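You operate a simulated robot arm through the tools that you are given. There is no shell and no other tool. Be economical: measure what you need, move in short steps, check, and stop when the job is done.

The job below is to be done with a simulated two-armed robot. You get a single attempt, and the scene is never put back.

Task
Fetch the small black sleeve from the top of the steel table and set it in the fx tray. Then push the table drawer shut. Then open the bottom drawer, take the small yellow cap from the front of the packing bench and leave it in the inside of the bottom drawer, then shut the drawer. Do these in the order given.
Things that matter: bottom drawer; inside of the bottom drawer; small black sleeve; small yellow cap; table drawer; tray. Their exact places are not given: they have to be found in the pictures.

It is judged by the outcome, as a careful person would: the job done as asked, and still so three seconds after it is handed in. It fails if anything else is knocked over, pushed out of place, dropped, spilled or broken. A push-on lid holds only when it is set on centred and level and pressed home; a screw cap is set on level and turned clockwise until tight.

Robot
Two 7-joint arms with two-finger grippers on one trunk, on a base that drives. Base frame: it is fixed to the floor where the robot stands at the start and does not move with it; the origin is under the middle of the robot, x ahead of it, y to its left, z up; the surface under the hand at the start is at about z = 860. Units: mm, degrees, N and s.
The left shoulder is at the start at [60, 179, 1099], the right one opposite. With the tool pointing down near the work surface each hand reaches from about 280 to 680 mm from the robot's upright axis, wherever it stands, measured 20 degrees to its own side. Places, roughly: bottom drawer [7000, -1500, 400]; inside of the bottom drawer [7000, -1600, 300]; small yellow cap [5500, -1500, 750]; table drawer [5500, 700, 800]; tray (16x15 cm) [-760, 60, 800]. Payload 1.96 kg a hand.
The TCP of each hand is the grasp point between the finger pads, 20 mm short of the fingertips. In the tool frame z runs along the fingers and y along their closing line. Largest opening 72 mm; the body of the gripper starts 38 mm behind the TCP.
Orientation is told as [roll, pitch, yaw] about the base's x, y, z axes, in that order, counted from this pose: with the fingers straight down and closing along the base's y, the tool's x points along the base's -x, its y along +y and its z along -z.

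Tools
- The arms move only by the tool move_arm. It takes "left_rows", "right_rows" or both (then of equal length, played together; a hand with none holds still); each is a list of rows, each a list of 7 numbers: the shift along the tool's x, y, z in units of 200 mm (1.0 is 200 mm), then the turn, a rotation vector about the tool's x, y, z in units of 45 degrees (1.0 is 45 degrees), then the closure in counts, from 0 (fully open) to 255 (shut). In form: [[dx, dy, dz, ax, ay, az, claw], ...]. A call has 1 to 8 rows; each row is the pose to reach, as a shift and turn from the pose commanded when the call began, along the tool's axes at that moment. A call with a number of a shift or a turn outside -1 to 1 is refused whole. A row lasts 0.2 s, in which the tool goes at most 50 mm and 8.6 degrees; a call with a longer step from one row to the next is refused whole, and so is a gripper value outside its range. Where a pose cannot be reached the arm comes as near as it can. A force on the tool above 40 N (or 10 N above the force at the start of the call, whichever is more), or a blocked arm, ends the call early, and 0.2 s more pass. The fingers move at their own pace (about 153 mm/s each) and stop on an object; they squeeze with about 22 N. The grip force told is the motor's: it shows also when the fingers shut on nothing. Time passes only in rows, and 0.2 s behind the last, so rows that repeat a pose let the fingers close. It gives the time, the measured TCP pose, the force on the tool (base axes), the opening and the grip force at its end, in the units of the frame above (readings bear some noise), with the torque about the TCP (base axes, N m) and any sound that the robot's microphone picked up.
- Cameras (640 x 400 px; columns grow to the right, rows downward): "scene" is now at [-54.1, 55.9, 1626]; the picture's right is [0.99, -0.11, 0.00], its down [-0.11, -0.93, -0.36] and it looks along [0.04, 0.36, -0.93] (base axes); focal length 244 px, centre (320, 200). "left" rides on the left gripper at [71, -19, -82] in its tool frame; the picture's right is [0.26, 0.97, 0.00], its down [-0.67, 0.18, -0.72] and it looks along [-0.69, 0.19, 0.70] (tool axes); focal length 280 px, centre (320, 200). "right" rides on the right gripper at [71, 19, -82] in its tool frame; the picture's right is [-0.26, 0.97, 0.00], its down [-0.67, -0.18, -0.72] and it looks along [-0.69, -0.19, 0.70] (tool axes); focal length 280 px, centre (320, 200).
- capture(camera): a new picture of that camera. The clock stands still meanwhile.
- lift_body(by): slides the trunk up (or, below 0, down) by that many mm; the arms and the scene camera ride with it, the base frame stays. It gives what a move gives, with no picture.
- roll_base(legs): drives the robot by 1 to 6 legs, each [ahead, left, turn to the left] in mm, mm and degrees, along the robot's own axes; the way and the turn of a leg run together, so that a leg with both is an arc; at most 1500 mm and 180 degrees a leg. The arms and the cameras ride along, it lands a little off, and it stops where it bumps. It gives what a move gives.
- head_to(pan, tilt): turns the head with the scene camera to pan (to the left, within 86 degrees either way) and tilt (down, from -29 to 69), counted from straight ahead of the robot. It gives what a move gives.
- locate(camera, pixels): for up to 12 pixels [column, row] of the newest picture of that camera ("zoom" is the newest enlarged one), the place [x, y, z] in the base frame of the surface seen there, good to about 2 mm. The clock stands still meanwhile.
- zoom(camera, box): a new picture of the part [left, top, right, bottom] of that camera's present view, enlarged. The clock stands still meanwhile.
- hand_in(): hands the job in; it is judged then, once.

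Work in short steps. Measure before you move; look again where a grasp or a placing could have gone wrong, and mend it. You have 110 turns and 88 pictures in all, those below and enlarged ones among them. Open the grippers and draw the arms clear of the work before you hand the job in, unless the task says otherwise; then end with one line.

The tools are called after "Call:" as a command line: name --argument value ..., lists and objects as JSON in quotes. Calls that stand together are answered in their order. move_arm: Moves the arms, as the interface text tells. Its arguments: {"type":"object","properties":{"left_rows":{"type":"array","items":{"type":"array","items":{"type":"number"}}},"right_rows":{"type":"array","items":{"type":"array","items":{"type":"number"}}}},"required":[]} The other tools are called the same way: lift_body (by) slides the trunk up or down; roll_base (legs) drives the base; head_to (pan, tilt) turns the head that bears the scene camera; capture (camera) takes a picture; locate (camera, pixels) gives the place of the surface under pixels of a picture; zoom (camera, box) takes an enlarged picture of a part of a camera's view; hand_in () hands the job in.

At the start:

```text
t: 0.0
left_ee_pos: [297.7, 350.8, 1114.2]
left_tcp_rot: [0.0, 0.0, 0.1]
left_contact_force: [-0.2, 0.5, -0.9]
left_torque: [0.0, -0.01, 0.04]
left_grip_width: 72.1
left_gripper_force: 0.1
right_ee_pos: [338.4, 28.1, 1114.1]
right_tcp_rot: [0.0, 0.0, 0.0]
right_contact_force: [0.3, -0.3, -1.0]
right_torque: [0.02, 0.0, 0.03]
right_grip_width: 72.1
right_gripper_force: 0.1
trunk travel left (down, up): [-744.0, 246.0]
robot x, y, heading: [-1.1, 1.6, 0.2]
head pan, tilt: [83.5, 68.8]
```

scene: 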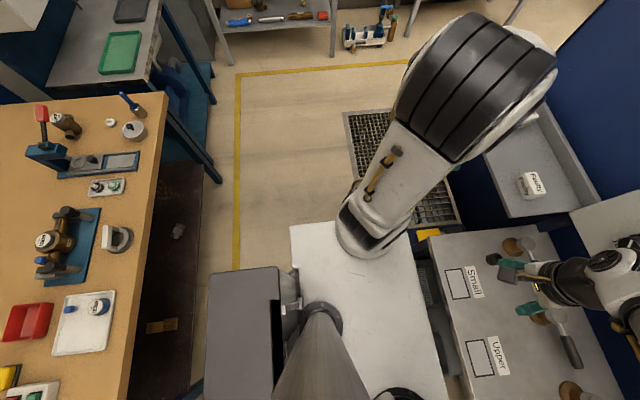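
right: 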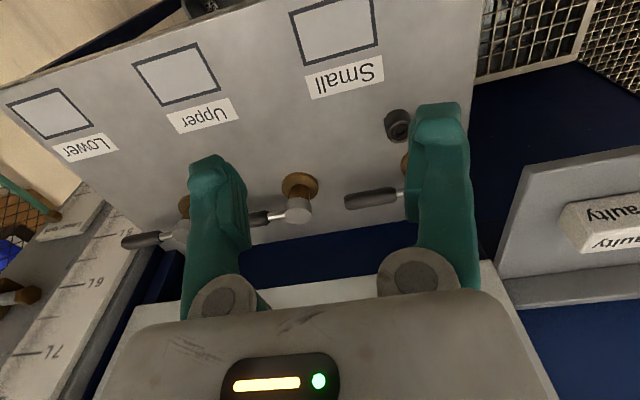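
left: 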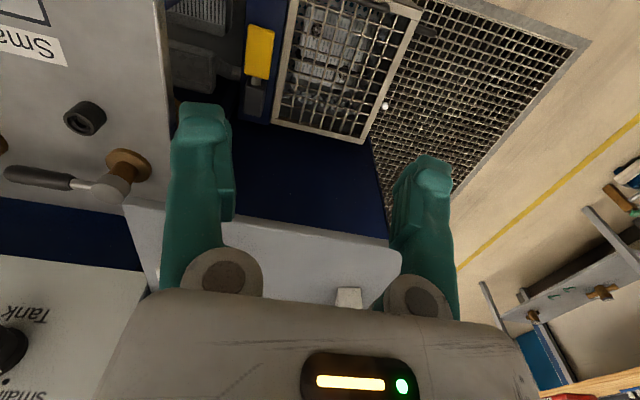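

I start by looking ahead: the newest pictures show a panel with "Small/Upper/Lower" squares in front, and benches to the left. I turn the head ahead.

Call:
head_to --pan 0 --tilt 20

Call:
capture --camera "scene"

```text
t: 1.6
left_ee_pos: [298.6, 351.0, 1112.7]
left_tcp_rot: [0.0, -0.1, 0.0]
left_contact_force: [-0.7, 0.2, 0.7]
left_torque: [-0.02, 0.0, 0.02]
left_grip_width: 71.9
left_gripper_force: 0.1
right_ee_pos: [338.5, 28.5, 1113.1]
right_tcp_rot: [-0.1, 0.1, -0.1]
right_contact_force: [-0.3, 0.0, 0.5]
right_torque: [-0.01, 0.03, 0.01]
right_grip_width: 72.0
right_gripper_force: 0.2
trunk travel left (down, up): [-744.0, 246.0]
robot x, y, heading: [-3.0, -0.8, 0.1]
head pan, tilt: [0.0, 20.0]
```

```text
84 pictures are left
```

scene: 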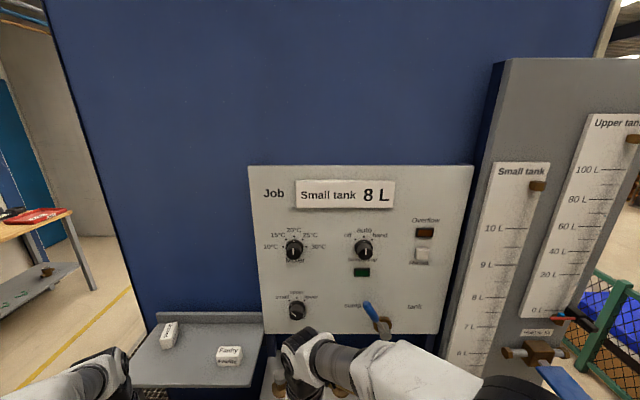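

A tank panel blocks the way ahead. I look left and right for the way to x≈5500.

Call:
head_to --pan 50 --tilt 15

Call:
capture --camera "scene"

Call:
head_to --pan -60 --tilt 15

Call:
capture --camera "scene"

```text
t: 2.8
left_ee_pos: [299.5, 350.5, 1113.1]
left_tcp_rot: [-0.1, -0.1, 0.0]
left_contact_force: [-1.4, 0.0, 0.4]
left_torque: [0.0, 0.0, 0.01]
left_grip_width: 71.8
left_gripper_force: 0.1
right_ee_pos: [339.0, 28.6, 1114.2]
right_tcp_rot: [-0.1, 0.0, 0.1]
right_contact_force: [0.6, 0.6, -0.8]
right_torque: [-0.01, -0.02, 0.01]
right_grip_width: 72.4
right_gripper_force: 0.0
trunk travel left (down, up): [-744.0, 246.0]
robot x, y, heading: [0.3, -1.3, -0.2]
head pan, tilt: [50.0, 15.0]
```

```text
83 pictures are left
```

scene: 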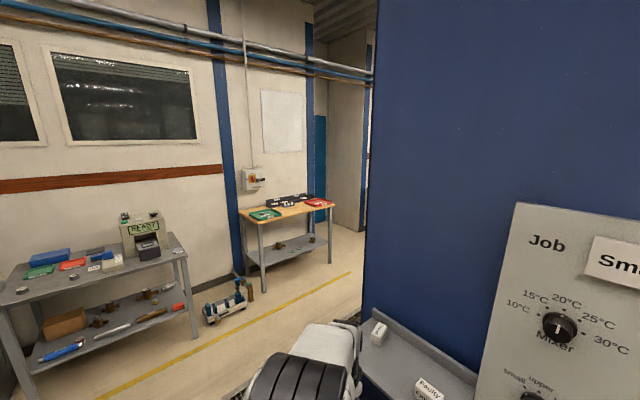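

```text
t: 4.6
left_ee_pos: [296.9, 351.2, 1113.0]
left_tcp_rot: [0.0, 0.0, 0.0]
left_contact_force: [0.4, -0.9, 0.8]
left_torque: [0.01, 0.01, 0.0]
left_grip_width: 71.9
left_gripper_force: 0.0
right_ee_pos: [339.2, 28.2, 1113.2]
right_tcp_rot: [0.0, -0.1, 0.0]
right_contact_force: [-0.3, -0.2, -0.8]
right_torque: [0.0, 0.03, 0.01]
right_grip_width: 72.0
right_gripper_force: 0.1
trunk travel left (down, up): [-744.0, 246.0]
robot x, y, heading: [-2.1, -2.1, -0.1]
head pan, tilt: [-60.0, 15.0]
```

```text
82 pictures are left
```

scene: 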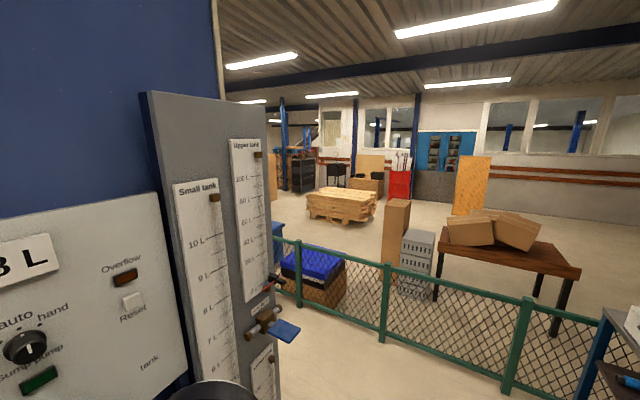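

I measure landmarks in this picture to lay out the room: red cabinet (400,185), dark cabinet (303,175), fence ends (275,270),(525,340).

Call:
locate --camera "scene" --pixels '[[400, 185], [303, 175], [383, 300], [500, 380], [300, 275], [350, 215], [395, 230], [290, 245], [262, 200], [320, 290], [450, 160], [370, 175]]'

Call:
head_to --pan -85 --tilt 30

Call:
capture --camera "scene"

```text
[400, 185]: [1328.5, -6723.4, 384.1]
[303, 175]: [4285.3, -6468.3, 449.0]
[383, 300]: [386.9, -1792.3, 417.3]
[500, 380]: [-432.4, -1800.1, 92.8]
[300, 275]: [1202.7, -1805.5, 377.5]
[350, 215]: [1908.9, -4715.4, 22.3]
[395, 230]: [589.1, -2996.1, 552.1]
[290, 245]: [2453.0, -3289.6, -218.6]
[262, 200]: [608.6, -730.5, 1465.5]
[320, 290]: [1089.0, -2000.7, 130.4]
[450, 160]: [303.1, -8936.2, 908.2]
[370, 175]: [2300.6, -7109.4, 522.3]
```

```text
t: 5.5
left_ee_pos: [300.2, 350.0, 1112.9]
left_tcp_rot: [-0.1, 0.0, 0.0]
left_contact_force: [-0.1, 0.4, 0.2]
left_torque: [-0.02, 0.03, -0.01]
left_grip_width: 71.9
left_gripper_force: 0.1
right_ee_pos: [339.4, 27.4, 1114.2]
right_tcp_rot: [0.0, -0.1, 0.0]
right_contact_force: [0.2, -0.2, 0.4]
right_torque: [0.03, 0.01, -0.03]
right_grip_width: 71.7
right_gripper_force: 0.0
trunk travel left (down, up): [-744.0, 246.0]
robot x, y, heading: [-1.3, 0.4, -0.2]
head pan, tilt: [-85.0, 30.0]
```

```text
81 pictures are left
```

scene: 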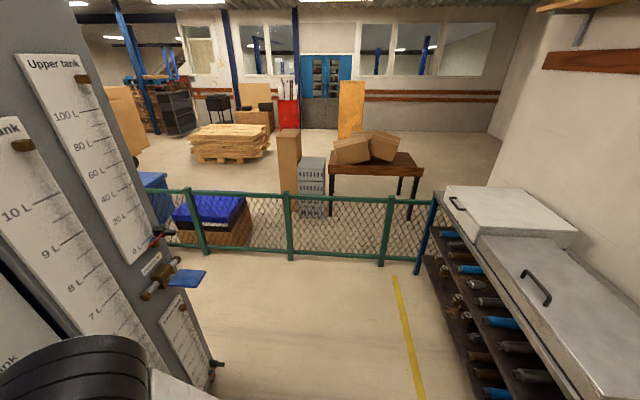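

South side is fenced; the open way seems on the left (north). I look left with a milder tilt and measure the tables there.

Call:
head_to --pan 60 --tilt 30

Call:
capture --camera "scene"

Call:
locate --camera "scene" --pixels '[[150, 340], [300, 270], [420, 220], [345, 150], [200, 180], [60, 200], [380, 330], [60, 350], [450, 300], [250, 130], [390, 180], [270, 300]]'

```text
t: 7.8
left_ee_pos: [298.8, 350.7, 1112.1]
left_tcp_rot: [0.0, 0.1, 0.1]
left_contact_force: [-0.1, 0.8, -0.3]
left_torque: [0.0, -0.01, -0.03]
left_grip_width: 72.2
left_gripper_force: 0.0
right_ee_pos: [339.1, 28.2, 1114.2]
right_tcp_rot: [0.0, 0.0, 0.0]
right_contact_force: [-0.4, 0.1, -0.6]
right_torque: [-0.01, 0.03, 0.0]
right_grip_width: 72.1
right_gripper_force: 0.1
trunk travel left (down, up): [-744.0, 246.0]
robot x, y, heading: [1.4, 0.5, 0.0]
head pan, tilt: [60.0, 30.0]
```

```text
80 pictures are left
```

scene: 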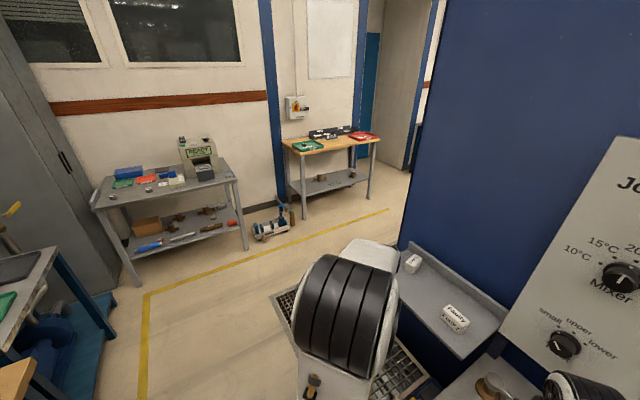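

```text
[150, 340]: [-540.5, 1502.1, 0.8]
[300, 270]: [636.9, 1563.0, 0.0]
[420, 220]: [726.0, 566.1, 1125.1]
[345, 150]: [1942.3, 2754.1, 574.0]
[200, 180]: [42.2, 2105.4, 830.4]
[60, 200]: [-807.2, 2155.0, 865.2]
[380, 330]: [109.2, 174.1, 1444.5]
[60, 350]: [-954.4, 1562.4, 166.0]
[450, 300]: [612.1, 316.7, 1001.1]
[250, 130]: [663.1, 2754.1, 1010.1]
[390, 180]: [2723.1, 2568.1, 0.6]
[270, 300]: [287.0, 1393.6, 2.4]
```

The corridor between the blue panel (y<~700) and the north tables (y>~1900) is open. I drive left 1300, then ahead to about x=1600, and look.

Call:
roll_base --legs '[[0, 1280, 0], [1300, 0, 0]]'

Call:
head_to --pan 0 --tilt 20

Call:
capture --camera "scene"

```text
t: 20.3
left_ee_pos: [1594.6, 1613.9, 1114.5]
left_tcp_rot: [0.0, 0.1, -0.4]
left_contact_force: [0.1, 1.7, 0.4]
left_torque: [0.0, 0.01, -0.03]
left_grip_width: 72.0
left_gripper_force: 0.1
right_ee_pos: [1631.6, 1289.8, 1113.3]
right_tcp_rot: [0.1, 0.0, -0.5]
right_contact_force: [-0.1, -0.1, 0.2]
right_torque: [0.0, 0.02, -0.03]
right_grip_width: 71.9
right_gripper_force: 0.0
trunk travel left (down, up): [-744.0, 246.0]
robot x, y, heading: [1293.8, 1264.5, -0.6]
head pan, tilt: [60.0, 30.0]
```

```text
t: 21.6
left_ee_pos: [1594.4, 1614.1, 1113.3]
left_tcp_rot: [0.0, 0.0, -0.5]
left_contact_force: [-0.5, 0.1, 0.0]
left_torque: [0.0, 0.03, 0.0]
left_grip_width: 71.9
left_gripper_force: 0.0
right_ee_pos: [1630.8, 1291.3, 1113.9]
right_tcp_rot: [0.0, 0.0, -0.5]
right_contact_force: [0.8, 0.2, 1.3]
right_torque: [0.01, 0.03, -0.03]
right_grip_width: 71.8
right_gripper_force: 0.0
trunk travel left (down, up): [-744.0, 246.0]
robot x, y, heading: [1291.4, 1268.9, -0.5]
head pan, tilt: [0.0, 20.0]
```

```text
79 pictures are left
```

scene: 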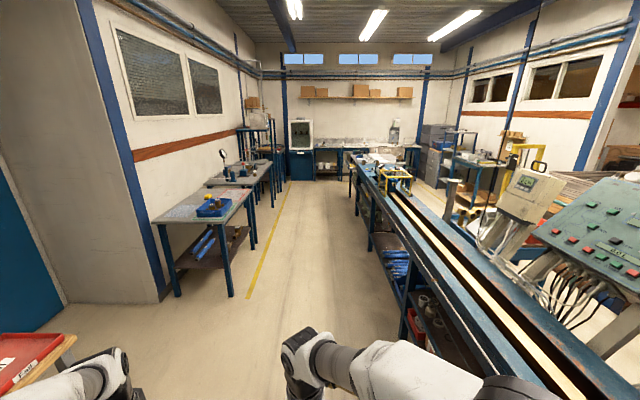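

A clear aisle runs ahead, with a bench line at right. I measure the landmarks including the far cabinet (435,160) and table (365,165).

Call:
locate --camera "scene" --pixels '[[435, 160], [460, 165], [365, 165], [353, 180], [380, 230], [230, 210], [275, 150], [320, 240], [335, 145], [300, 170], [410, 290], [510, 145]]'

Call:
zoom --camera "scene" --box '[280, 110, 540, 230]'

```text
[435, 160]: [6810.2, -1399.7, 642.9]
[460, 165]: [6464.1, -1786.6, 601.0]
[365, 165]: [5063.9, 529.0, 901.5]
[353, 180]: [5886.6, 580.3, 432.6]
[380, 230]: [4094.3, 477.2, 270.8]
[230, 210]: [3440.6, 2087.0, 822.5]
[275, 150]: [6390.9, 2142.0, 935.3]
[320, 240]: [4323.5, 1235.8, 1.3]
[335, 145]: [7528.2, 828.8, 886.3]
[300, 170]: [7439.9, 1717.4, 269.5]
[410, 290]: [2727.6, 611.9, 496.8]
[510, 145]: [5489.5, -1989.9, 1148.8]
```

```text
2.46 times, centred on (410, 170) of scene
```

zoom: 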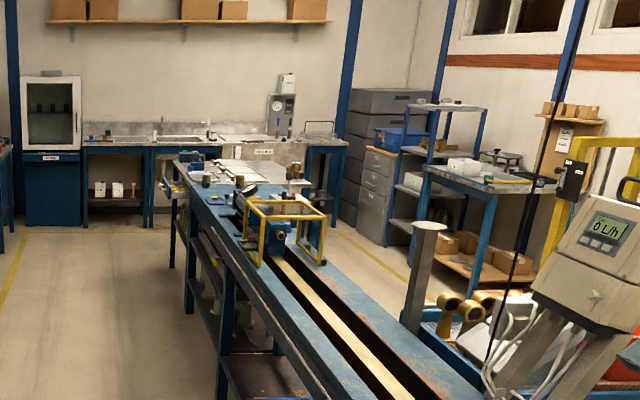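

The steel table with an open drawer stands at the end of the line (zoom 175,180). I drive up the aisle to x≈5000 and look.

Call:
roll_base --legs '[[1400, 30, 0], [1400, 60, 0], [850, 60, 0]]'

Call:
head_to --pan -50 --tilt 35

Call:
capture --camera "scene"

```text
t: 39.3
left_ee_pos: [5247.6, 1726.7, 1113.4]
left_tcp_rot: [-0.1, 0.0, -0.8]
left_contact_force: [-0.4, -0.5, -0.3]
left_torque: [-0.04, 0.02, 0.02]
left_grip_width: 72.0
left_gripper_force: 0.1
right_ee_pos: [5282.3, 1404.2, 1112.9]
right_tcp_rot: [0.0, 0.0, -0.8]
right_contact_force: [-0.3, 0.2, 0.6]
right_torque: [0.0, 0.01, -0.01]
right_grip_width: 72.2
right_gripper_force: 0.0
trunk travel left (down, up): [-744.0, 246.0]
robot x, y, heading: [4945.8, 1379.1, -1.0]
head pan, tilt: [0.0, 20.0]
```

```text
t: 40.5
left_ee_pos: [5247.0, 1727.4, 1113.7]
left_tcp_rot: [0.0, 0.0, -0.8]
left_contact_force: [0.4, -0.3, 0.9]
left_torque: [-0.01, 0.0, 0.01]
left_grip_width: 71.8
left_gripper_force: 0.0
right_ee_pos: [5282.6, 1403.7, 1114.0]
right_tcp_rot: [0.0, 0.0, -0.8]
right_contact_force: [-0.2, 0.1, 0.0]
right_torque: [0.02, -0.01, -0.01]
right_grip_width: 72.0
right_gripper_force: 0.1
trunk travel left (down, up): [-744.0, 246.0]
robot x, y, heading: [4944.4, 1383.2, -0.9]
head pan, tilt: [-50.0, 35.0]
```

```text
77 pictures are left
```

scene: 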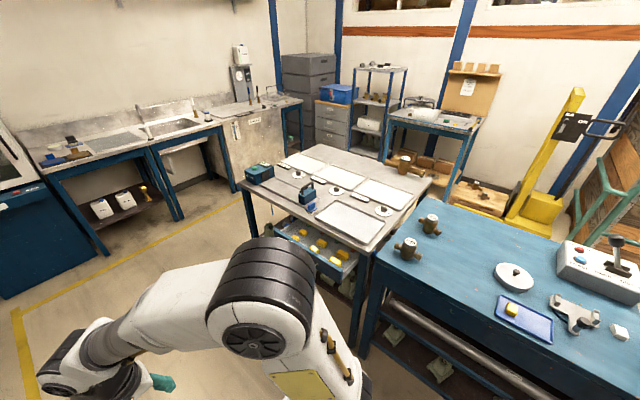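

The steel table with its open drawer is at (340,200). I zoom on it and measure.

Call:
zoom --camera "scene" --box '[220, 130, 460, 280]'

Call:
locate --camera "scene" --pixels '[[242, 185], [372, 248], [425, 182], [300, 148], [340, 275], [275, 232], [360, 212], [297, 175], [357, 190], [383, 210], [405, 165], [320, 84]]'

```text
2.67 times, centred on (340, 205) of scene
```

zoom: 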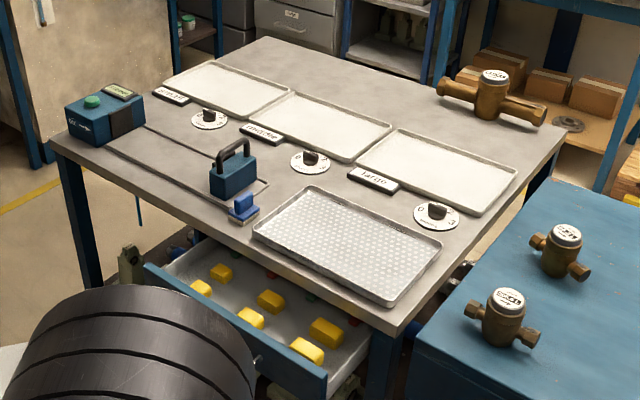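

```text
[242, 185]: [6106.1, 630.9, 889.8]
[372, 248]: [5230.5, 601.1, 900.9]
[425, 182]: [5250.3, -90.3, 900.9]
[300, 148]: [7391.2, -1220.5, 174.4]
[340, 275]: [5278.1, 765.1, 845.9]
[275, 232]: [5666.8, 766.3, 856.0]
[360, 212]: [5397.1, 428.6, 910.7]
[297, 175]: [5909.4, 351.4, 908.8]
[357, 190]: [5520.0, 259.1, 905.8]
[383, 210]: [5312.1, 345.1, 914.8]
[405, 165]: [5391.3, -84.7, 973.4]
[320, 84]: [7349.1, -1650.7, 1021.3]
```

No sleeve is clearly seen yet; I turn to face the table and pull up before it for a closer view.

Call:
roll_base --legs '[[0, 0, -89], [0, 600, 0]]'

Call:
head_to --pan 0 --tilt 40

Call:
capture --camera "scene"

```text
t: 47.6
left_ee_pos: [5887.8, 1081.4, 1114.4]
left_tcp_rot: [0.0, 0.0, -90.1]
left_contact_force: [-0.2, 0.0, 0.3]
left_torque: [0.0, -0.01, -0.01]
left_grip_width: 71.9
left_gripper_force: 0.0
right_ee_pos: [5565.6, 1041.3, 1113.4]
right_tcp_rot: [0.0, 0.0, -90.1]
right_contact_force: [-0.8, -0.6, 0.0]
right_torque: [0.04, 0.01, 0.04]
right_grip_width: 72.1
right_gripper_force: 0.1
trunk travel left (down, up): [-744.0, 246.0]
robot x, y, heading: [5537.8, 1380.7, -89.9]
head pan, tilt: [-50.0, 35.0]
```

```text
t: 48.8
left_ee_pos: [5887.7, 1081.9, 1112.7]
left_tcp_rot: [0.0, 0.0, -90.2]
left_contact_force: [0.1, 0.6, -0.6]
left_torque: [-0.03, -0.03, 0.05]
left_grip_width: 72.0
left_gripper_force: 0.0
right_ee_pos: [5564.4, 1042.4, 1114.3]
right_tcp_rot: [-0.1, -0.1, -90.1]
right_contact_force: [0.1, -0.3, -0.3]
right_torque: [-0.02, 0.02, 0.0]
right_grip_width: 72.0
right_gripper_force: 0.1
trunk travel left (down, up): [-744.0, 246.0]
robot x, y, heading: [5539.9, 1382.3, -90.2]
head pan, tilt: [0.0, 40.0]
```

```text
75 pictures are left
```

scene: 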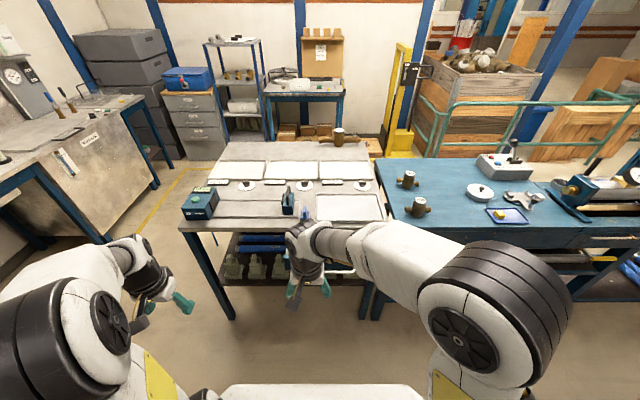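

Call:
zoom --camera "scene" --box '[175, 125, 395, 245]'

Call:
zoom --camera "scene" --box '[145, 30, 365, 165]'

```text
2.91 times, centred on (285, 185) of scene
```

zoom: 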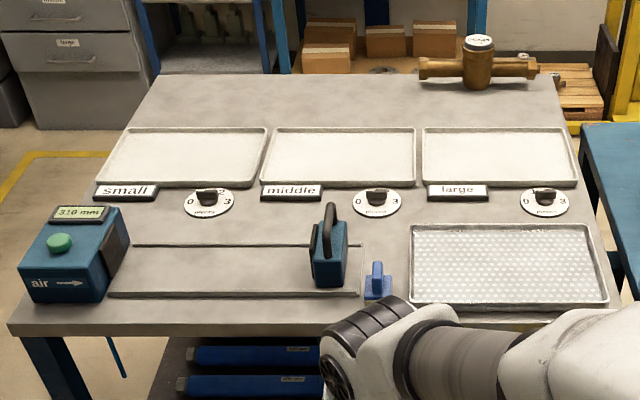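

```text
2.91 times, centred on (255, 98) of scene
```

zoom: 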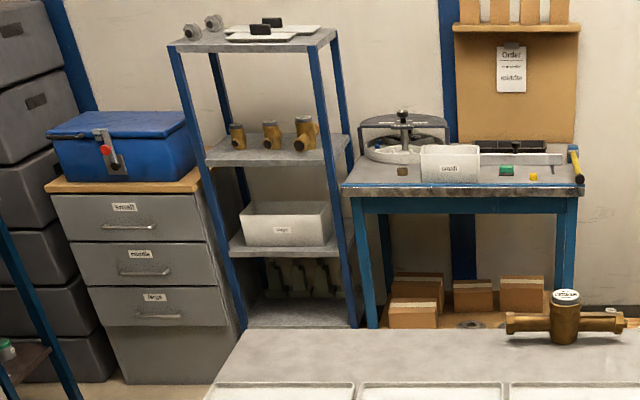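

No obvious sleeve from here. I raise the trunk and come 200 mm closer to look down at the table top and into the drawer.

Call:
lift_body --by 240

Call:
roll_base --legs '[[200, 0, 0]]'

Call:
head_to --pan 0 --tilt 55

Call:
capture --camera "scene"

Call:
capture --camera "right"

```text
t: 51.3
left_ee_pos: [5887.1, 1082.0, 1352.9]
left_tcp_rot: [0.0, 0.0, -90.0]
left_contact_force: [-0.7, 0.2, 0.0]
left_torque: [-0.02, 0.02, 0.0]
left_grip_width: 72.1
left_gripper_force: 0.0
right_ee_pos: [5564.5, 1042.9, 1353.4]
right_tcp_rot: [-0.1, 0.1, -90.2]
right_contact_force: [-0.4, 0.2, 0.8]
right_torque: [0.01, -0.02, 0.02]
right_grip_width: 72.0
right_gripper_force: 0.1
trunk travel left (down, up): [-984.0, 6.0]
robot x, y, heading: [5538.9, 1382.2, -90.1]
head pan, tilt: [0.0, 40.0]
```

```text
t: 52.9
left_ee_pos: [5887.1, 885.7, 1354.4]
left_tcp_rot: [0.1, -0.1, -90.0]
left_contact_force: [-0.9, 0.9, 1.0]
left_torque: [-0.02, 0.02, 0.01]
left_grip_width: 72.0
left_gripper_force: 0.1
right_ee_pos: [5564.6, 846.4, 1355.3]
right_tcp_rot: [0.0, -0.2, -90.1]
right_contact_force: [0.1, 0.9, -0.3]
right_torque: [-0.05, -0.03, 0.0]
right_grip_width: 71.8
right_gripper_force: 0.1
trunk travel left (down, up): [-984.0, 6.0]
robot x, y, heading: [5537.4, 1179.5, -89.9]
head pan, tilt: [0.0, 40.0]
```

```text
t: 53.7
left_ee_pos: [5887.0, 881.2, 1353.2]
left_tcp_rot: [0.0, 0.0, -90.2]
left_contact_force: [-0.6, -0.4, -0.6]
left_torque: [0.0, -0.03, -0.02]
left_grip_width: 72.1
left_gripper_force: 0.1
right_ee_pos: [5564.5, 842.5, 1353.9]
right_tcp_rot: [0.0, -0.1, -90.1]
right_contact_force: [0.6, -1.0, -0.2]
right_torque: [0.02, 0.02, -0.02]
right_grip_width: 71.8
right_gripper_force: 0.0
trunk travel left (down, up): [-984.0, 6.0]
robot x, y, heading: [5540.2, 1178.0, -90.0]
head pan, tilt: [0.0, 55.0]
```

```text
72 pictures are left
```

scene: 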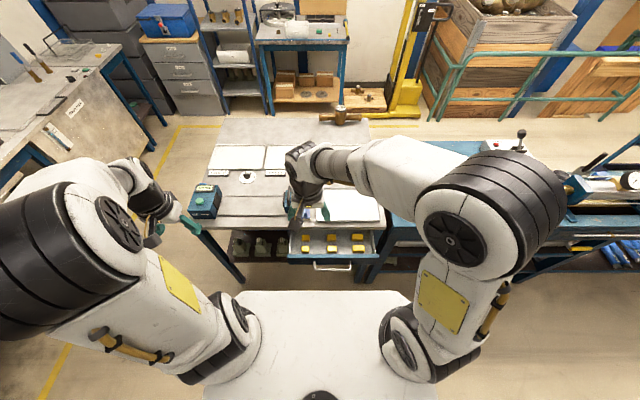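

```text
71 pictures are left
```

right: 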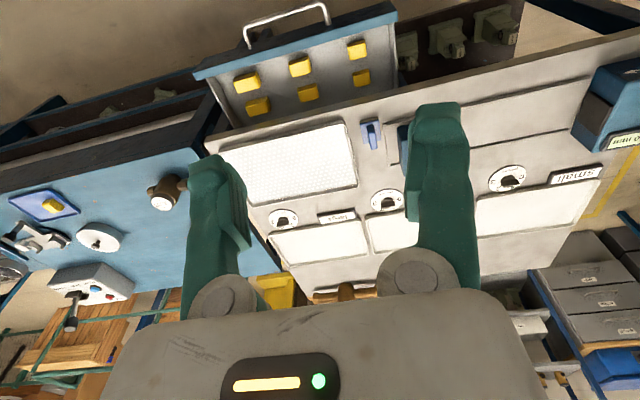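

This table shows no sleeve; the only sleeve-like thing was the hollow black ring on the steel-topped table at the start (near "Small"). I drive back there, first down the aisle in reverse to x≈1300.

Call:
roll_base --legs '[[-170, 0, 0], [0, 0, 90], [-1400, -20, 0], [-1400, -20, 0], [-1400, 0, 0]]'

Call:
lift_body --by -240

```text
t: 78.7
left_ee_pos: [1644.5, 1575.2, 1352.7]
left_tcp_rot: [0.0, 0.0, 0.9]
left_contact_force: [0.4, 0.6, -0.7]
left_torque: [0.01, -0.02, 0.01]
left_grip_width: 71.6
left_gripper_force: 0.0
right_ee_pos: [1689.1, 1253.0, 1353.7]
right_tcp_rot: [0.1, 0.0, 0.9]
right_contact_force: [-0.7, 0.8, 0.5]
right_torque: [0.01, 0.02, 0.02]
right_grip_width: 72.1
right_gripper_force: 0.0
trunk travel left (down, up): [-984.0, 6.0]
robot x, y, heading: [1351.4, 1221.0, 0.9]
head pan, tilt: [0.0, 55.0]
```

```text
t: 81.2
left_ee_pos: [1642.9, 1575.3, 1112.3]
left_tcp_rot: [0.0, -0.1, 0.9]
left_contact_force: [-0.2, -0.1, 0.3]
left_torque: [0.0, 0.0, 0.02]
left_grip_width: 72.1
left_gripper_force: 0.1
right_ee_pos: [1688.2, 1253.8, 1114.3]
right_tcp_rot: [0.0, 0.0, 0.9]
right_contact_force: [1.0, -0.4, 0.3]
right_torque: [0.0, -0.02, -0.02]
right_grip_width: 72.0
right_gripper_force: 0.0
trunk travel left (down, up): [-744.0, 246.0]
robot x, y, heading: [1349.8, 1221.8, 0.7]
head pan, tilt: [0.0, 55.0]
```

I continue back to x≈0 at y≈1240, and there glance at the grey table on the north wall to rule it out.

Call:
roll_base --legs '[[-1350, 30, -0.8]]'

Call:
head_to --pan 80 --tilt 40

Call:
capture --camera "scene"

```text
t: 87.9
left_ee_pos: [297.0, 1588.9, 1113.2]
left_tcp_rot: [0.0, 0.0, 0.2]
left_contact_force: [0.3, -0.1, 0.6]
left_torque: [0.02, -0.01, 0.0]
left_grip_width: 71.8
left_gripper_force: 0.0
right_ee_pos: [337.4, 1265.5, 1114.3]
right_tcp_rot: [0.0, 0.0, 0.3]
right_contact_force: [0.0, -0.8, -0.1]
right_torque: [-0.05, -0.04, -0.03]
right_grip_width: 72.0
right_gripper_force: 0.1
trunk travel left (down, up): [-744.0, 246.0]
robot x, y, heading: [-2.3, 1234.0, 0.5]
head pan, tilt: [0.0, 55.0]
```

```text
t: 89.5
left_ee_pos: [297.4, 1588.5, 1113.6]
left_tcp_rot: [0.1, 0.1, 0.3]
left_contact_force: [0.4, -0.6, 0.2]
left_torque: [-0.01, 0.01, -0.01]
left_grip_width: 71.8
left_gripper_force: 0.1
right_ee_pos: [338.9, 1266.0, 1113.5]
right_tcp_rot: [0.0, 0.0, 0.3]
right_contact_force: [0.5, -0.7, 0.8]
right_torque: [-0.04, 0.02, 0.0]
right_grip_width: 71.9
right_gripper_force: 0.0
trunk travel left (down, up): [-744.0, 246.0]
robot x, y, heading: [-1.2, 1235.4, 0.1]
head pan, tilt: [80.0, 40.0]
```

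```text
70 pictures are left
```

scene: 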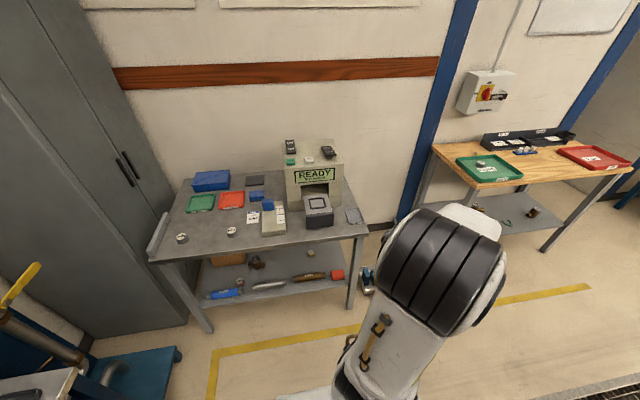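

Call:
zoom --camera "scene" --box '[140, 130, 380, 280]'

Call:
roll_base --legs '[[0, -1234, 0]]'

Call:
head_to --pan 0 --tilt 65

Call:
capture --camera "scene"

Call:
capture --camera "right"

```text
2.67 times, centred on (260, 205) of scene
```

zoom: 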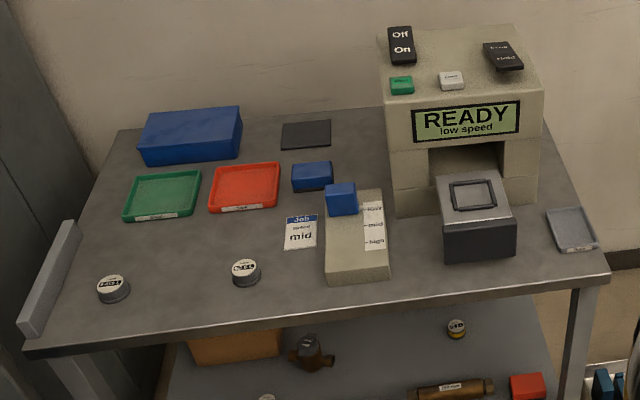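

```text
t: 95.7
left_ee_pos: [304.5, 365.4, 1113.3]
left_tcp_rot: [0.0, 0.0, 0.8]
left_contact_force: [0.5, 0.2, 0.1]
left_torque: [0.0, 0.03, 0.02]
left_grip_width: 72.2
left_gripper_force: 0.0
right_ee_pos: [349.1, 44.2, 1113.4]
right_tcp_rot: [0.1, 0.0, 0.8]
right_contact_force: [-0.1, 0.7, 0.3]
right_torque: [0.0, -0.02, -0.02]
right_grip_width: 71.9
right_gripper_force: 0.0
trunk travel left (down, up): [-744.0, 246.0]
robot x, y, heading: [11.4, 11.8, 0.6]
head pan, tilt: [80.0, 40.0]
```

```text
t: 97.2
left_ee_pos: [304.6, 365.8, 1112.9]
left_tcp_rot: [0.2, 0.0, 0.7]
left_contact_force: [-0.7, -0.2, -0.4]
left_torque: [0.02, 0.03, 0.03]
left_grip_width: 72.3
left_gripper_force: 0.0
right_ee_pos: [349.6, 43.7, 1113.7]
right_tcp_rot: [0.0, 0.0, 0.8]
right_contact_force: [-0.4, 0.4, 0.2]
right_torque: [-0.02, -0.02, -0.02]
right_grip_width: 71.7
right_gripper_force: 0.0
trunk travel left (down, up): [-744.0, 246.0]
robot x, y, heading: [10.7, 9.8, 0.6]
head pan, tilt: [0.0, 65.0]
```

```text
68 pictures are left
```

scene: 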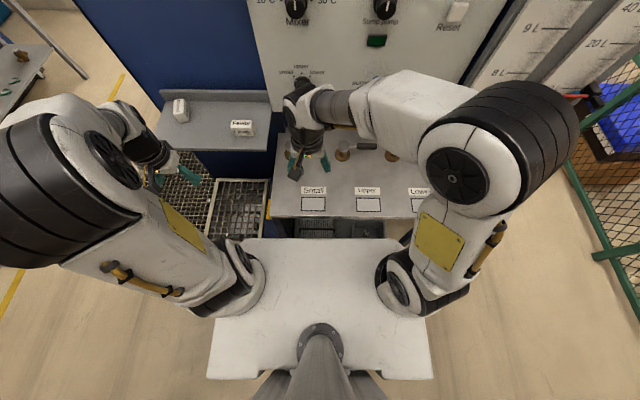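

```text
67 pictures are left
```

right: 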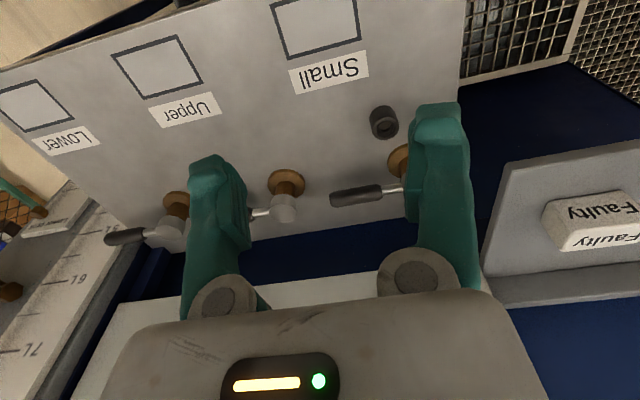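

The black ring stands on the steel table at right-camera (384,122). I enlarge and measure it.

Call:
zoom --camera "right" --box '[330, 60, 460, 180]'

Call:
locate --camera "right" --pixels '[[384, 108], [384, 136], [371, 120], [396, 116], [384, 122], [355, 130], [400, 160], [360, 195], [320, 120], [450, 30], [452, 90]]'

```text
3.33 times, centred on (395, 120) of right
```

zoom: 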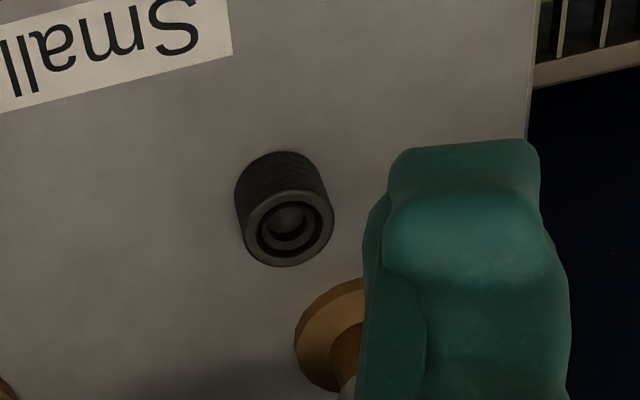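

```text
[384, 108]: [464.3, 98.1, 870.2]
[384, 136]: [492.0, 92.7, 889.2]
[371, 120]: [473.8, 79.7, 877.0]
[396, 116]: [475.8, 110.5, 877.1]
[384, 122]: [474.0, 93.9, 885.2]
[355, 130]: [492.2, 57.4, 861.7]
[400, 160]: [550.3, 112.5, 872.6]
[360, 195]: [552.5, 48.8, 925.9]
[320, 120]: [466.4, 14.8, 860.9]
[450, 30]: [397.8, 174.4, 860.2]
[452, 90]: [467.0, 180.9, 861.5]
```

It's a knurled sleeve about 30 mm wide, centred near [478, 95], top z≈890. I bring the right hand above it (z≈960), fingers closing along y.

Call:
move_arm --right_rows '[[-0.2, 0.08, 0, 0, 0, 0, 0], [-0.4, 0.16, 0, 0, 0, 0, 0], [-0.6455, 0.248, 0, 0, 0, 0, 0], [-0.6455, 0.248, 0.2, 0, 0, 0, 0], [-0.6455, 0.248, 0.4, 0, 0, 0, 0], [-0.6455, 0.248, 0.6, 0, 0, 0, 0], [-0.6455, 0.248, 0.768, 0, 0, 0, 0]]'

Call:
capture --camera "right"

```text
refused: row 3 steps farther than a row can; nothing moved
```

```text
65 pictures are left
```

right: 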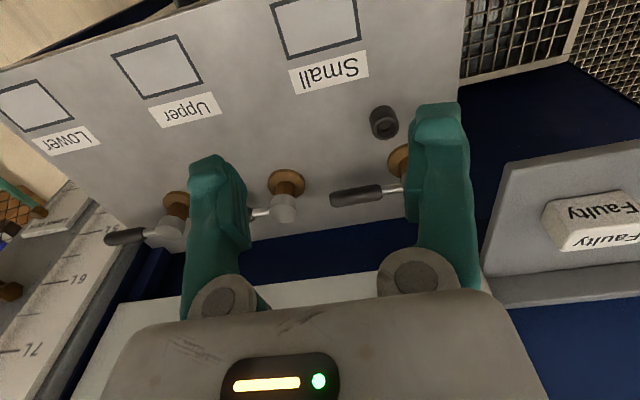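

Row 3 was slightly too long; same move with evener steps.

Call:
move_arm --right_rows '[[-0.215, 0.083, 0, 0, 0, 0, 0], [-0.43, 0.166, 0, 0, 0, 0, 0], [-0.6455, 0.248, 0, 0, 0, 0, 0], [-0.6455, 0.248, 0.2, 0, 0, 0, 0], [-0.6455, 0.248, 0.4, 0, 0, 0, 0], [-0.6455, 0.248, 0.6, 0, 0, 0, 0], [-0.6455, 0.248, 0.768, 0, 0, 0, 0]]'

Call:
capture --camera "right"

```text
t: 98.8
left_ee_pos: [303.5, 366.3, 1112.6]
left_tcp_rot: [0.0, 0.0, 0.8]
left_contact_force: [0.3, -0.7, 0.4]
left_torque: [0.0, 0.0, -0.01]
left_grip_width: 72.0
left_gripper_force: 0.2
right_ee_pos: [479.2, 96.7, 958.5]
right_tcp_rot: [-0.1, 0.0, 0.8]
right_contact_force: [0.3, 1.1, -0.7]
right_torque: [-0.02, 0.02, 0.0]
right_grip_width: 72.1
right_gripper_force: 0.1
right hand out of reach, approached as far as the arm can: row 1, 2, 3, 4
trunk travel left (down, up): [-744.0, 246.0]
robot x, y, heading: [10.3, 10.7, 1.1]
head pan, tilt: [0.0, 65.0]
```

```text
64 pictures are left
```

right: 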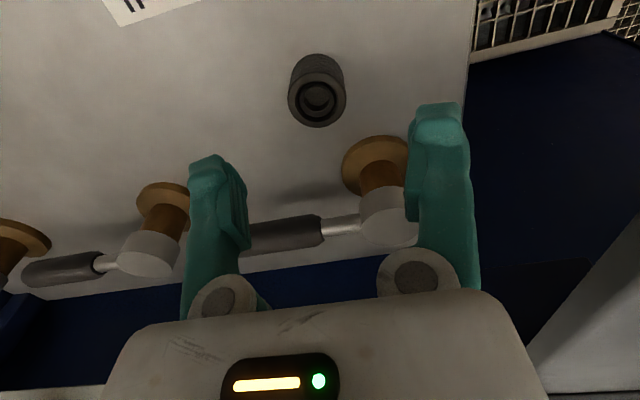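

Above the sleeve; I measure it again at (317,90).

Call:
locate --camera "right" --pixels '[[289, 90], [345, 88], [317, 57], [317, 124], [317, 80], [300, 75], [335, 75], [285, 235], [385, 225]]'

```text
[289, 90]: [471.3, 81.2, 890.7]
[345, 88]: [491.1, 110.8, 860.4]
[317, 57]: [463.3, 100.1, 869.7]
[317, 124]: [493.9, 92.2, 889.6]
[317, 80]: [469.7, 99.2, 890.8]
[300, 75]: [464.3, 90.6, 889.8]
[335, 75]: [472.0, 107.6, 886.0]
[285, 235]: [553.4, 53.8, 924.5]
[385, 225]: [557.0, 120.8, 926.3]
```

Centre [478.5, 95.5] matches; I go down to z≈884 and close.

Call:
move_arm --right_rows '[[0, 0, 0.15, 0, 0, 0, 0], [0, -0.003, 0.28, 0, 0, 0, 0], [0, -0.005, 0.37, 0, 0, 0, 0], [0, -0.005, 0.37, 0, 0, 0, 255], [0, -0.005, 0.37, 0, 0, 0, 255], [0, -0.005, 0.37, 0, 0, 0, 255]]'

Call:
move_arm --right_rows '[[0, 0, -0.15, 0, 0, 0, 255], [0, 0, -0.38, 0, 0, 0, 255]]'

Call:
capture --camera "right"

```text
t: 100.2
left_ee_pos: [304.3, 364.2, 1113.0]
left_tcp_rot: [0.0, 0.0, 0.8]
left_contact_force: [-0.6, 0.8, 0.1]
left_torque: [-0.02, 0.02, 0.01]
left_grip_width: 72.0
left_gripper_force: 0.1
right_ee_pos: [478.0, 94.3, 886.3]
right_tcp_rot: [-0.1, 0.0, 0.8]
right_contact_force: [0.1, 0.4, 0.0]
right_torque: [-0.01, -0.02, 0.03]
right_grip_width: 32.5
right_gripper_force: 21.9
trunk travel left (down, up): [-744.0, 246.0]
robot x, y, heading: [7.2, 11.4, 0.9]
head pan, tilt: [0.0, 65.0]
```

```text
t: 100.8
left_ee_pos: [305.4, 365.9, 1114.1]
left_tcp_rot: [0.0, 0.0, 0.8]
left_contact_force: [-0.3, -0.1, -0.2]
left_torque: [0.01, -0.02, 0.02]
left_grip_width: 72.0
left_gripper_force: 0.1
right_ee_pos: [476.7, 95.1, 962.3]
right_tcp_rot: [-0.1, 0.0, 0.8]
right_contact_force: [-0.2, 0.2, -0.6]
right_torque: [-0.02, 0.0, -0.02]
right_grip_width: 32.7
right_gripper_force: 21.8
trunk travel left (down, up): [-744.0, 246.0]
robot x, y, heading: [9.5, 11.7, 0.7]
head pan, tilt: [0.0, 65.0]
```

```text
63 pictures are left
```

right: 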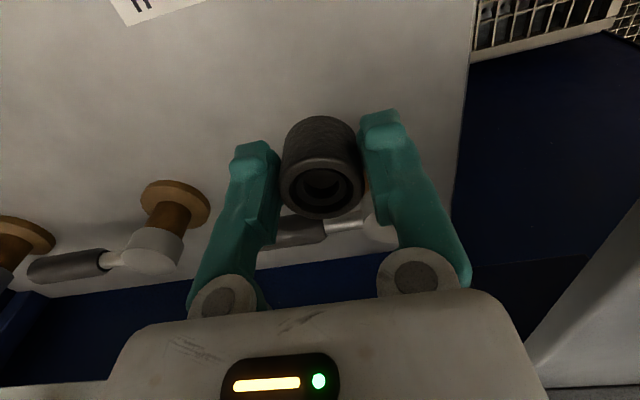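

The sleeve is held (32.6 mm). I raise and draw the hand back to its starting pose, then look left at the bench behind.

Call:
move_arm --right_rows '[[0, 0, -0.23, 0, 0, 0, 255], [0.1, 0, -0.43, 0, 0, 0, 255], [0.25, 0, -0.6, 0, 0, 0, 255], [0.43, -0.1, -0.7, 0, 0, 0, 255], [0.62, -0.18, -0.75, 0, 0, 0, 255], [0.75, -0.22, -0.75, 0, 0, 0, 255]]'

Call:
head_to --pan 86 --tilt 50

Call:
capture --camera "scene"

```text
t: 102.2
left_ee_pos: [304.7, 365.6, 1113.5]
left_tcp_rot: [0.0, -0.1, 0.8]
left_contact_force: [-0.2, 0.7, -0.4]
left_torque: [0.01, 0.02, -0.02]
left_grip_width: 72.2
left_gripper_force: 0.2
right_ee_pos: [329.4, 48.0, 1112.2]
right_tcp_rot: [-0.1, -0.1, 0.7]
right_contact_force: [0.5, -0.8, -0.9]
right_torque: [-0.01, -0.02, 0.03]
right_grip_width: 32.5
right_gripper_force: 22.2
right hand out of reach, approached as far as the arm can: row 3
trunk travel left (down, up): [-744.0, 246.0]
robot x, y, heading: [14.5, 6.4, 0.8]
head pan, tilt: [0.0, 65.0]
```

```text
t: 103.8
left_ee_pos: [305.3, 366.6, 1113.2]
left_tcp_rot: [-0.1, -0.1, 0.9]
left_contact_force: [-0.3, -0.7, 0.7]
left_torque: [0.0, 0.0, 0.01]
left_grip_width: 72.0
left_gripper_force: 0.1
right_ee_pos: [329.2, 46.5, 1111.8]
right_tcp_rot: [0.0, 0.0, 0.8]
right_contact_force: [0.1, -0.1, -1.2]
right_torque: [0.0, -0.02, -0.01]
right_grip_width: 32.5
right_gripper_force: 22.3
trunk travel left (down, up): [-744.0, 246.0]
robot x, y, heading: [9.2, 9.5, 0.6]
head pan, tilt: [85.9, 50.0]
```

```text
62 pictures are left
```

scene: 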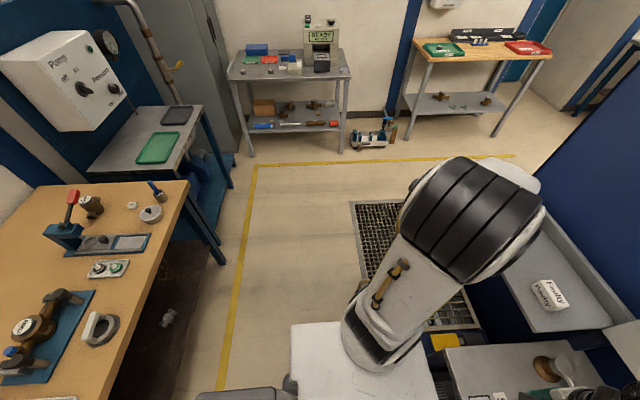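

Call:
locate --camera "scene" --pixels '[[188, 185], [100, 395], [130, 330], [72, 195], [155, 190], [30, 330], [225, 270], [230, 185], [60, 380], [105, 270]]'

```text
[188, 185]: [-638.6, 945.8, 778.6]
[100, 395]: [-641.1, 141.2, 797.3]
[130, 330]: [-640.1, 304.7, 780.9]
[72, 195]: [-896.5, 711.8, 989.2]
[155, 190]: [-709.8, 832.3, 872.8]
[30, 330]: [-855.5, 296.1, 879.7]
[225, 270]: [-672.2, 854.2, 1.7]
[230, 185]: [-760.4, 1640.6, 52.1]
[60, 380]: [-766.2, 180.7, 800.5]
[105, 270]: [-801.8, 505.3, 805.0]
```

Bench edge is at x≈-640 with its items below z≈990; hands at z≈1112 pass above. I turn round on the spot and look at the bench.

Call:
roll_base --legs '[[0, 0, 90], [0, 0, 89.4]]'

Call:
head_to --pan 0 --tilt 45

Call:
capture --camera "scene"

Call:
capture --camera "right"

```text
t: 106.0
left_ee_pos: [37.5, 469.2, 1113.0]
left_tcp_rot: [0.0, 0.0, 36.3]
left_contact_force: [-0.6, -0.7, -0.2]
left_torque: [0.0, -0.01, -0.01]
left_grip_width: 72.1
left_gripper_force: 0.0
right_ee_pos: [242.6, 224.6, 1112.3]
right_tcp_rot: [-0.1, -0.1, 36.4]
right_contact_force: [-0.1, -0.1, -0.2]
right_torque: [-0.02, -0.02, 0.01]
right_grip_width: 32.5
right_gripper_force: 21.7
trunk travel left (down, up): [-744.0, 246.0]
robot x, y, heading: [6.8, 12.0, 36.6]
head pan, tilt: [85.9, 50.0]
stopped in leg 1: the robot was blocked; the commanded pose is now the measured one
```

```text
t: 107.6
left_ee_pos: [39.6, 469.6, 1113.1]
left_tcp_rot: [0.0, 0.0, 36.4]
left_contact_force: [-1.3, -0.9, 0.4]
left_torque: [0.0, -0.01, -0.01]
left_grip_width: 71.9
left_gripper_force: 0.1
right_ee_pos: [243.2, 223.9, 1112.8]
right_tcp_rot: [0.0, 0.0, 36.3]
right_contact_force: [0.0, -0.3, -1.1]
right_torque: [0.0, 0.07, 0.0]
right_grip_width: 32.5
right_gripper_force: 21.5
trunk travel left (down, up): [-744.0, 246.0]
robot x, y, heading: [5.4, 11.3, 36.6]
head pan, tilt: [0.0, 45.0]
```

```text
61 pictures are left
```

scene: 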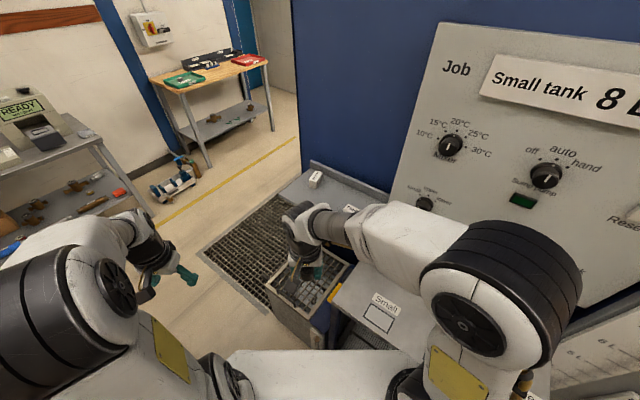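

```text
60 pictures are left
```

right: 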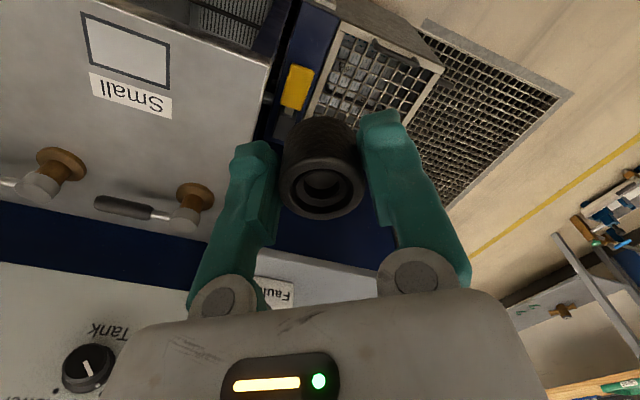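

The base corner was blocked by the table. I turn back, go left to the open floor, turn round there, and come back facing the bench.

Call:
roll_base --legs '[[0, 0, -36.5], [0, 1230, 0], [0, 0, 90], [0, 0, 90]]'

```text
t: 123.2
left_ee_pos: [-283.3, 890.2, 1112.5]
left_tcp_rot: [0.0, 0.1, 178.4]
left_contact_force: [-0.3, -0.2, -0.3]
left_torque: [0.0, -0.01, 0.02]
left_grip_width: 72.0
left_gripper_force: 0.1
right_ee_pos: [-294.5, 1207.6, 1111.9]
right_tcp_rot: [0.0, 0.0, 178.4]
right_contact_force: [-0.3, 0.3, -0.8]
right_torque: [0.0, -0.04, -0.02]
right_grip_width: 32.6
right_gripper_force: 21.7
trunk travel left (down, up): [-744.0, 246.0]
robot x, y, heading: [25.5, 1235.4, 178.5]
head pan, tilt: [0.0, 45.0]
```

Now facing -x. I slide back to about [-120, -40] and look at the bench.

Call:
roll_base --legs '[[110, 0, 1.5], [0, 1275, 0]]'

Call:
head_to --pan 0 --tilt 50

Call:
capture --camera "scene"

Call:
capture --camera "right"

```text
t: 130.4
left_ee_pos: [-398.6, -387.1, 1113.0]
left_tcp_rot: [0.1, 0.0, 179.4]
left_contact_force: [-0.5, 0.5, -0.2]
left_torque: [0.0, -0.03, -0.01]
left_grip_width: 72.0
left_gripper_force: 0.1
right_ee_pos: [-413.8, -70.2, 1112.5]
right_tcp_rot: [-0.1, 0.0, 179.2]
right_contact_force: [-0.8, 0.3, -1.1]
right_torque: [-0.02, -0.01, 0.03]
right_grip_width: 32.2
right_gripper_force: 22.0
trunk travel left (down, up): [-744.0, 246.0]
robot x, y, heading: [-96.0, -42.6, 179.3]
head pan, tilt: [0.0, 45.0]
```

```text
t: 131.1
left_ee_pos: [-397.3, -386.3, 1113.1]
left_tcp_rot: [0.0, 0.0, 179.3]
left_contact_force: [0.1, -0.2, 0.0]
left_torque: [0.0, 0.0, -0.01]
left_grip_width: 71.8
left_gripper_force: 0.1
right_ee_pos: [-413.7, -70.2, 1112.2]
right_tcp_rot: [0.0, 0.0, 179.3]
right_contact_force: [-0.7, -0.8, -1.8]
right_torque: [0.01, 0.01, 0.02]
right_grip_width: 32.4
right_gripper_force: 21.7
trunk travel left (down, up): [-744.0, 246.0]
robot x, y, heading: [-95.5, -42.1, 179.3]
head pan, tilt: [0.0, 50.0]
```

```text
59 pictures are left
```

scene: 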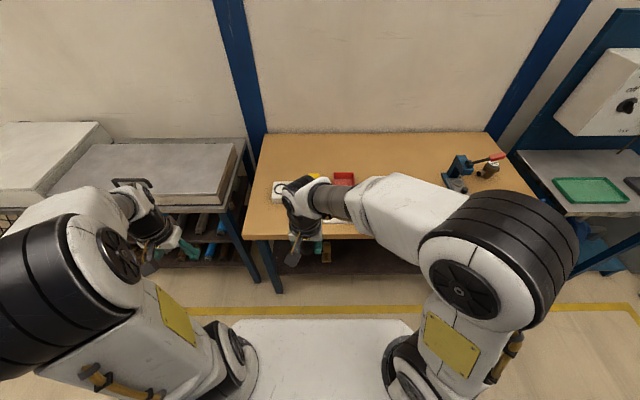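

```text
58 pictures are left
```

right: 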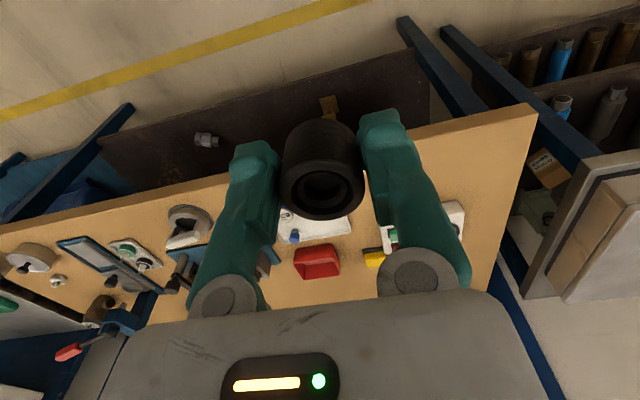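

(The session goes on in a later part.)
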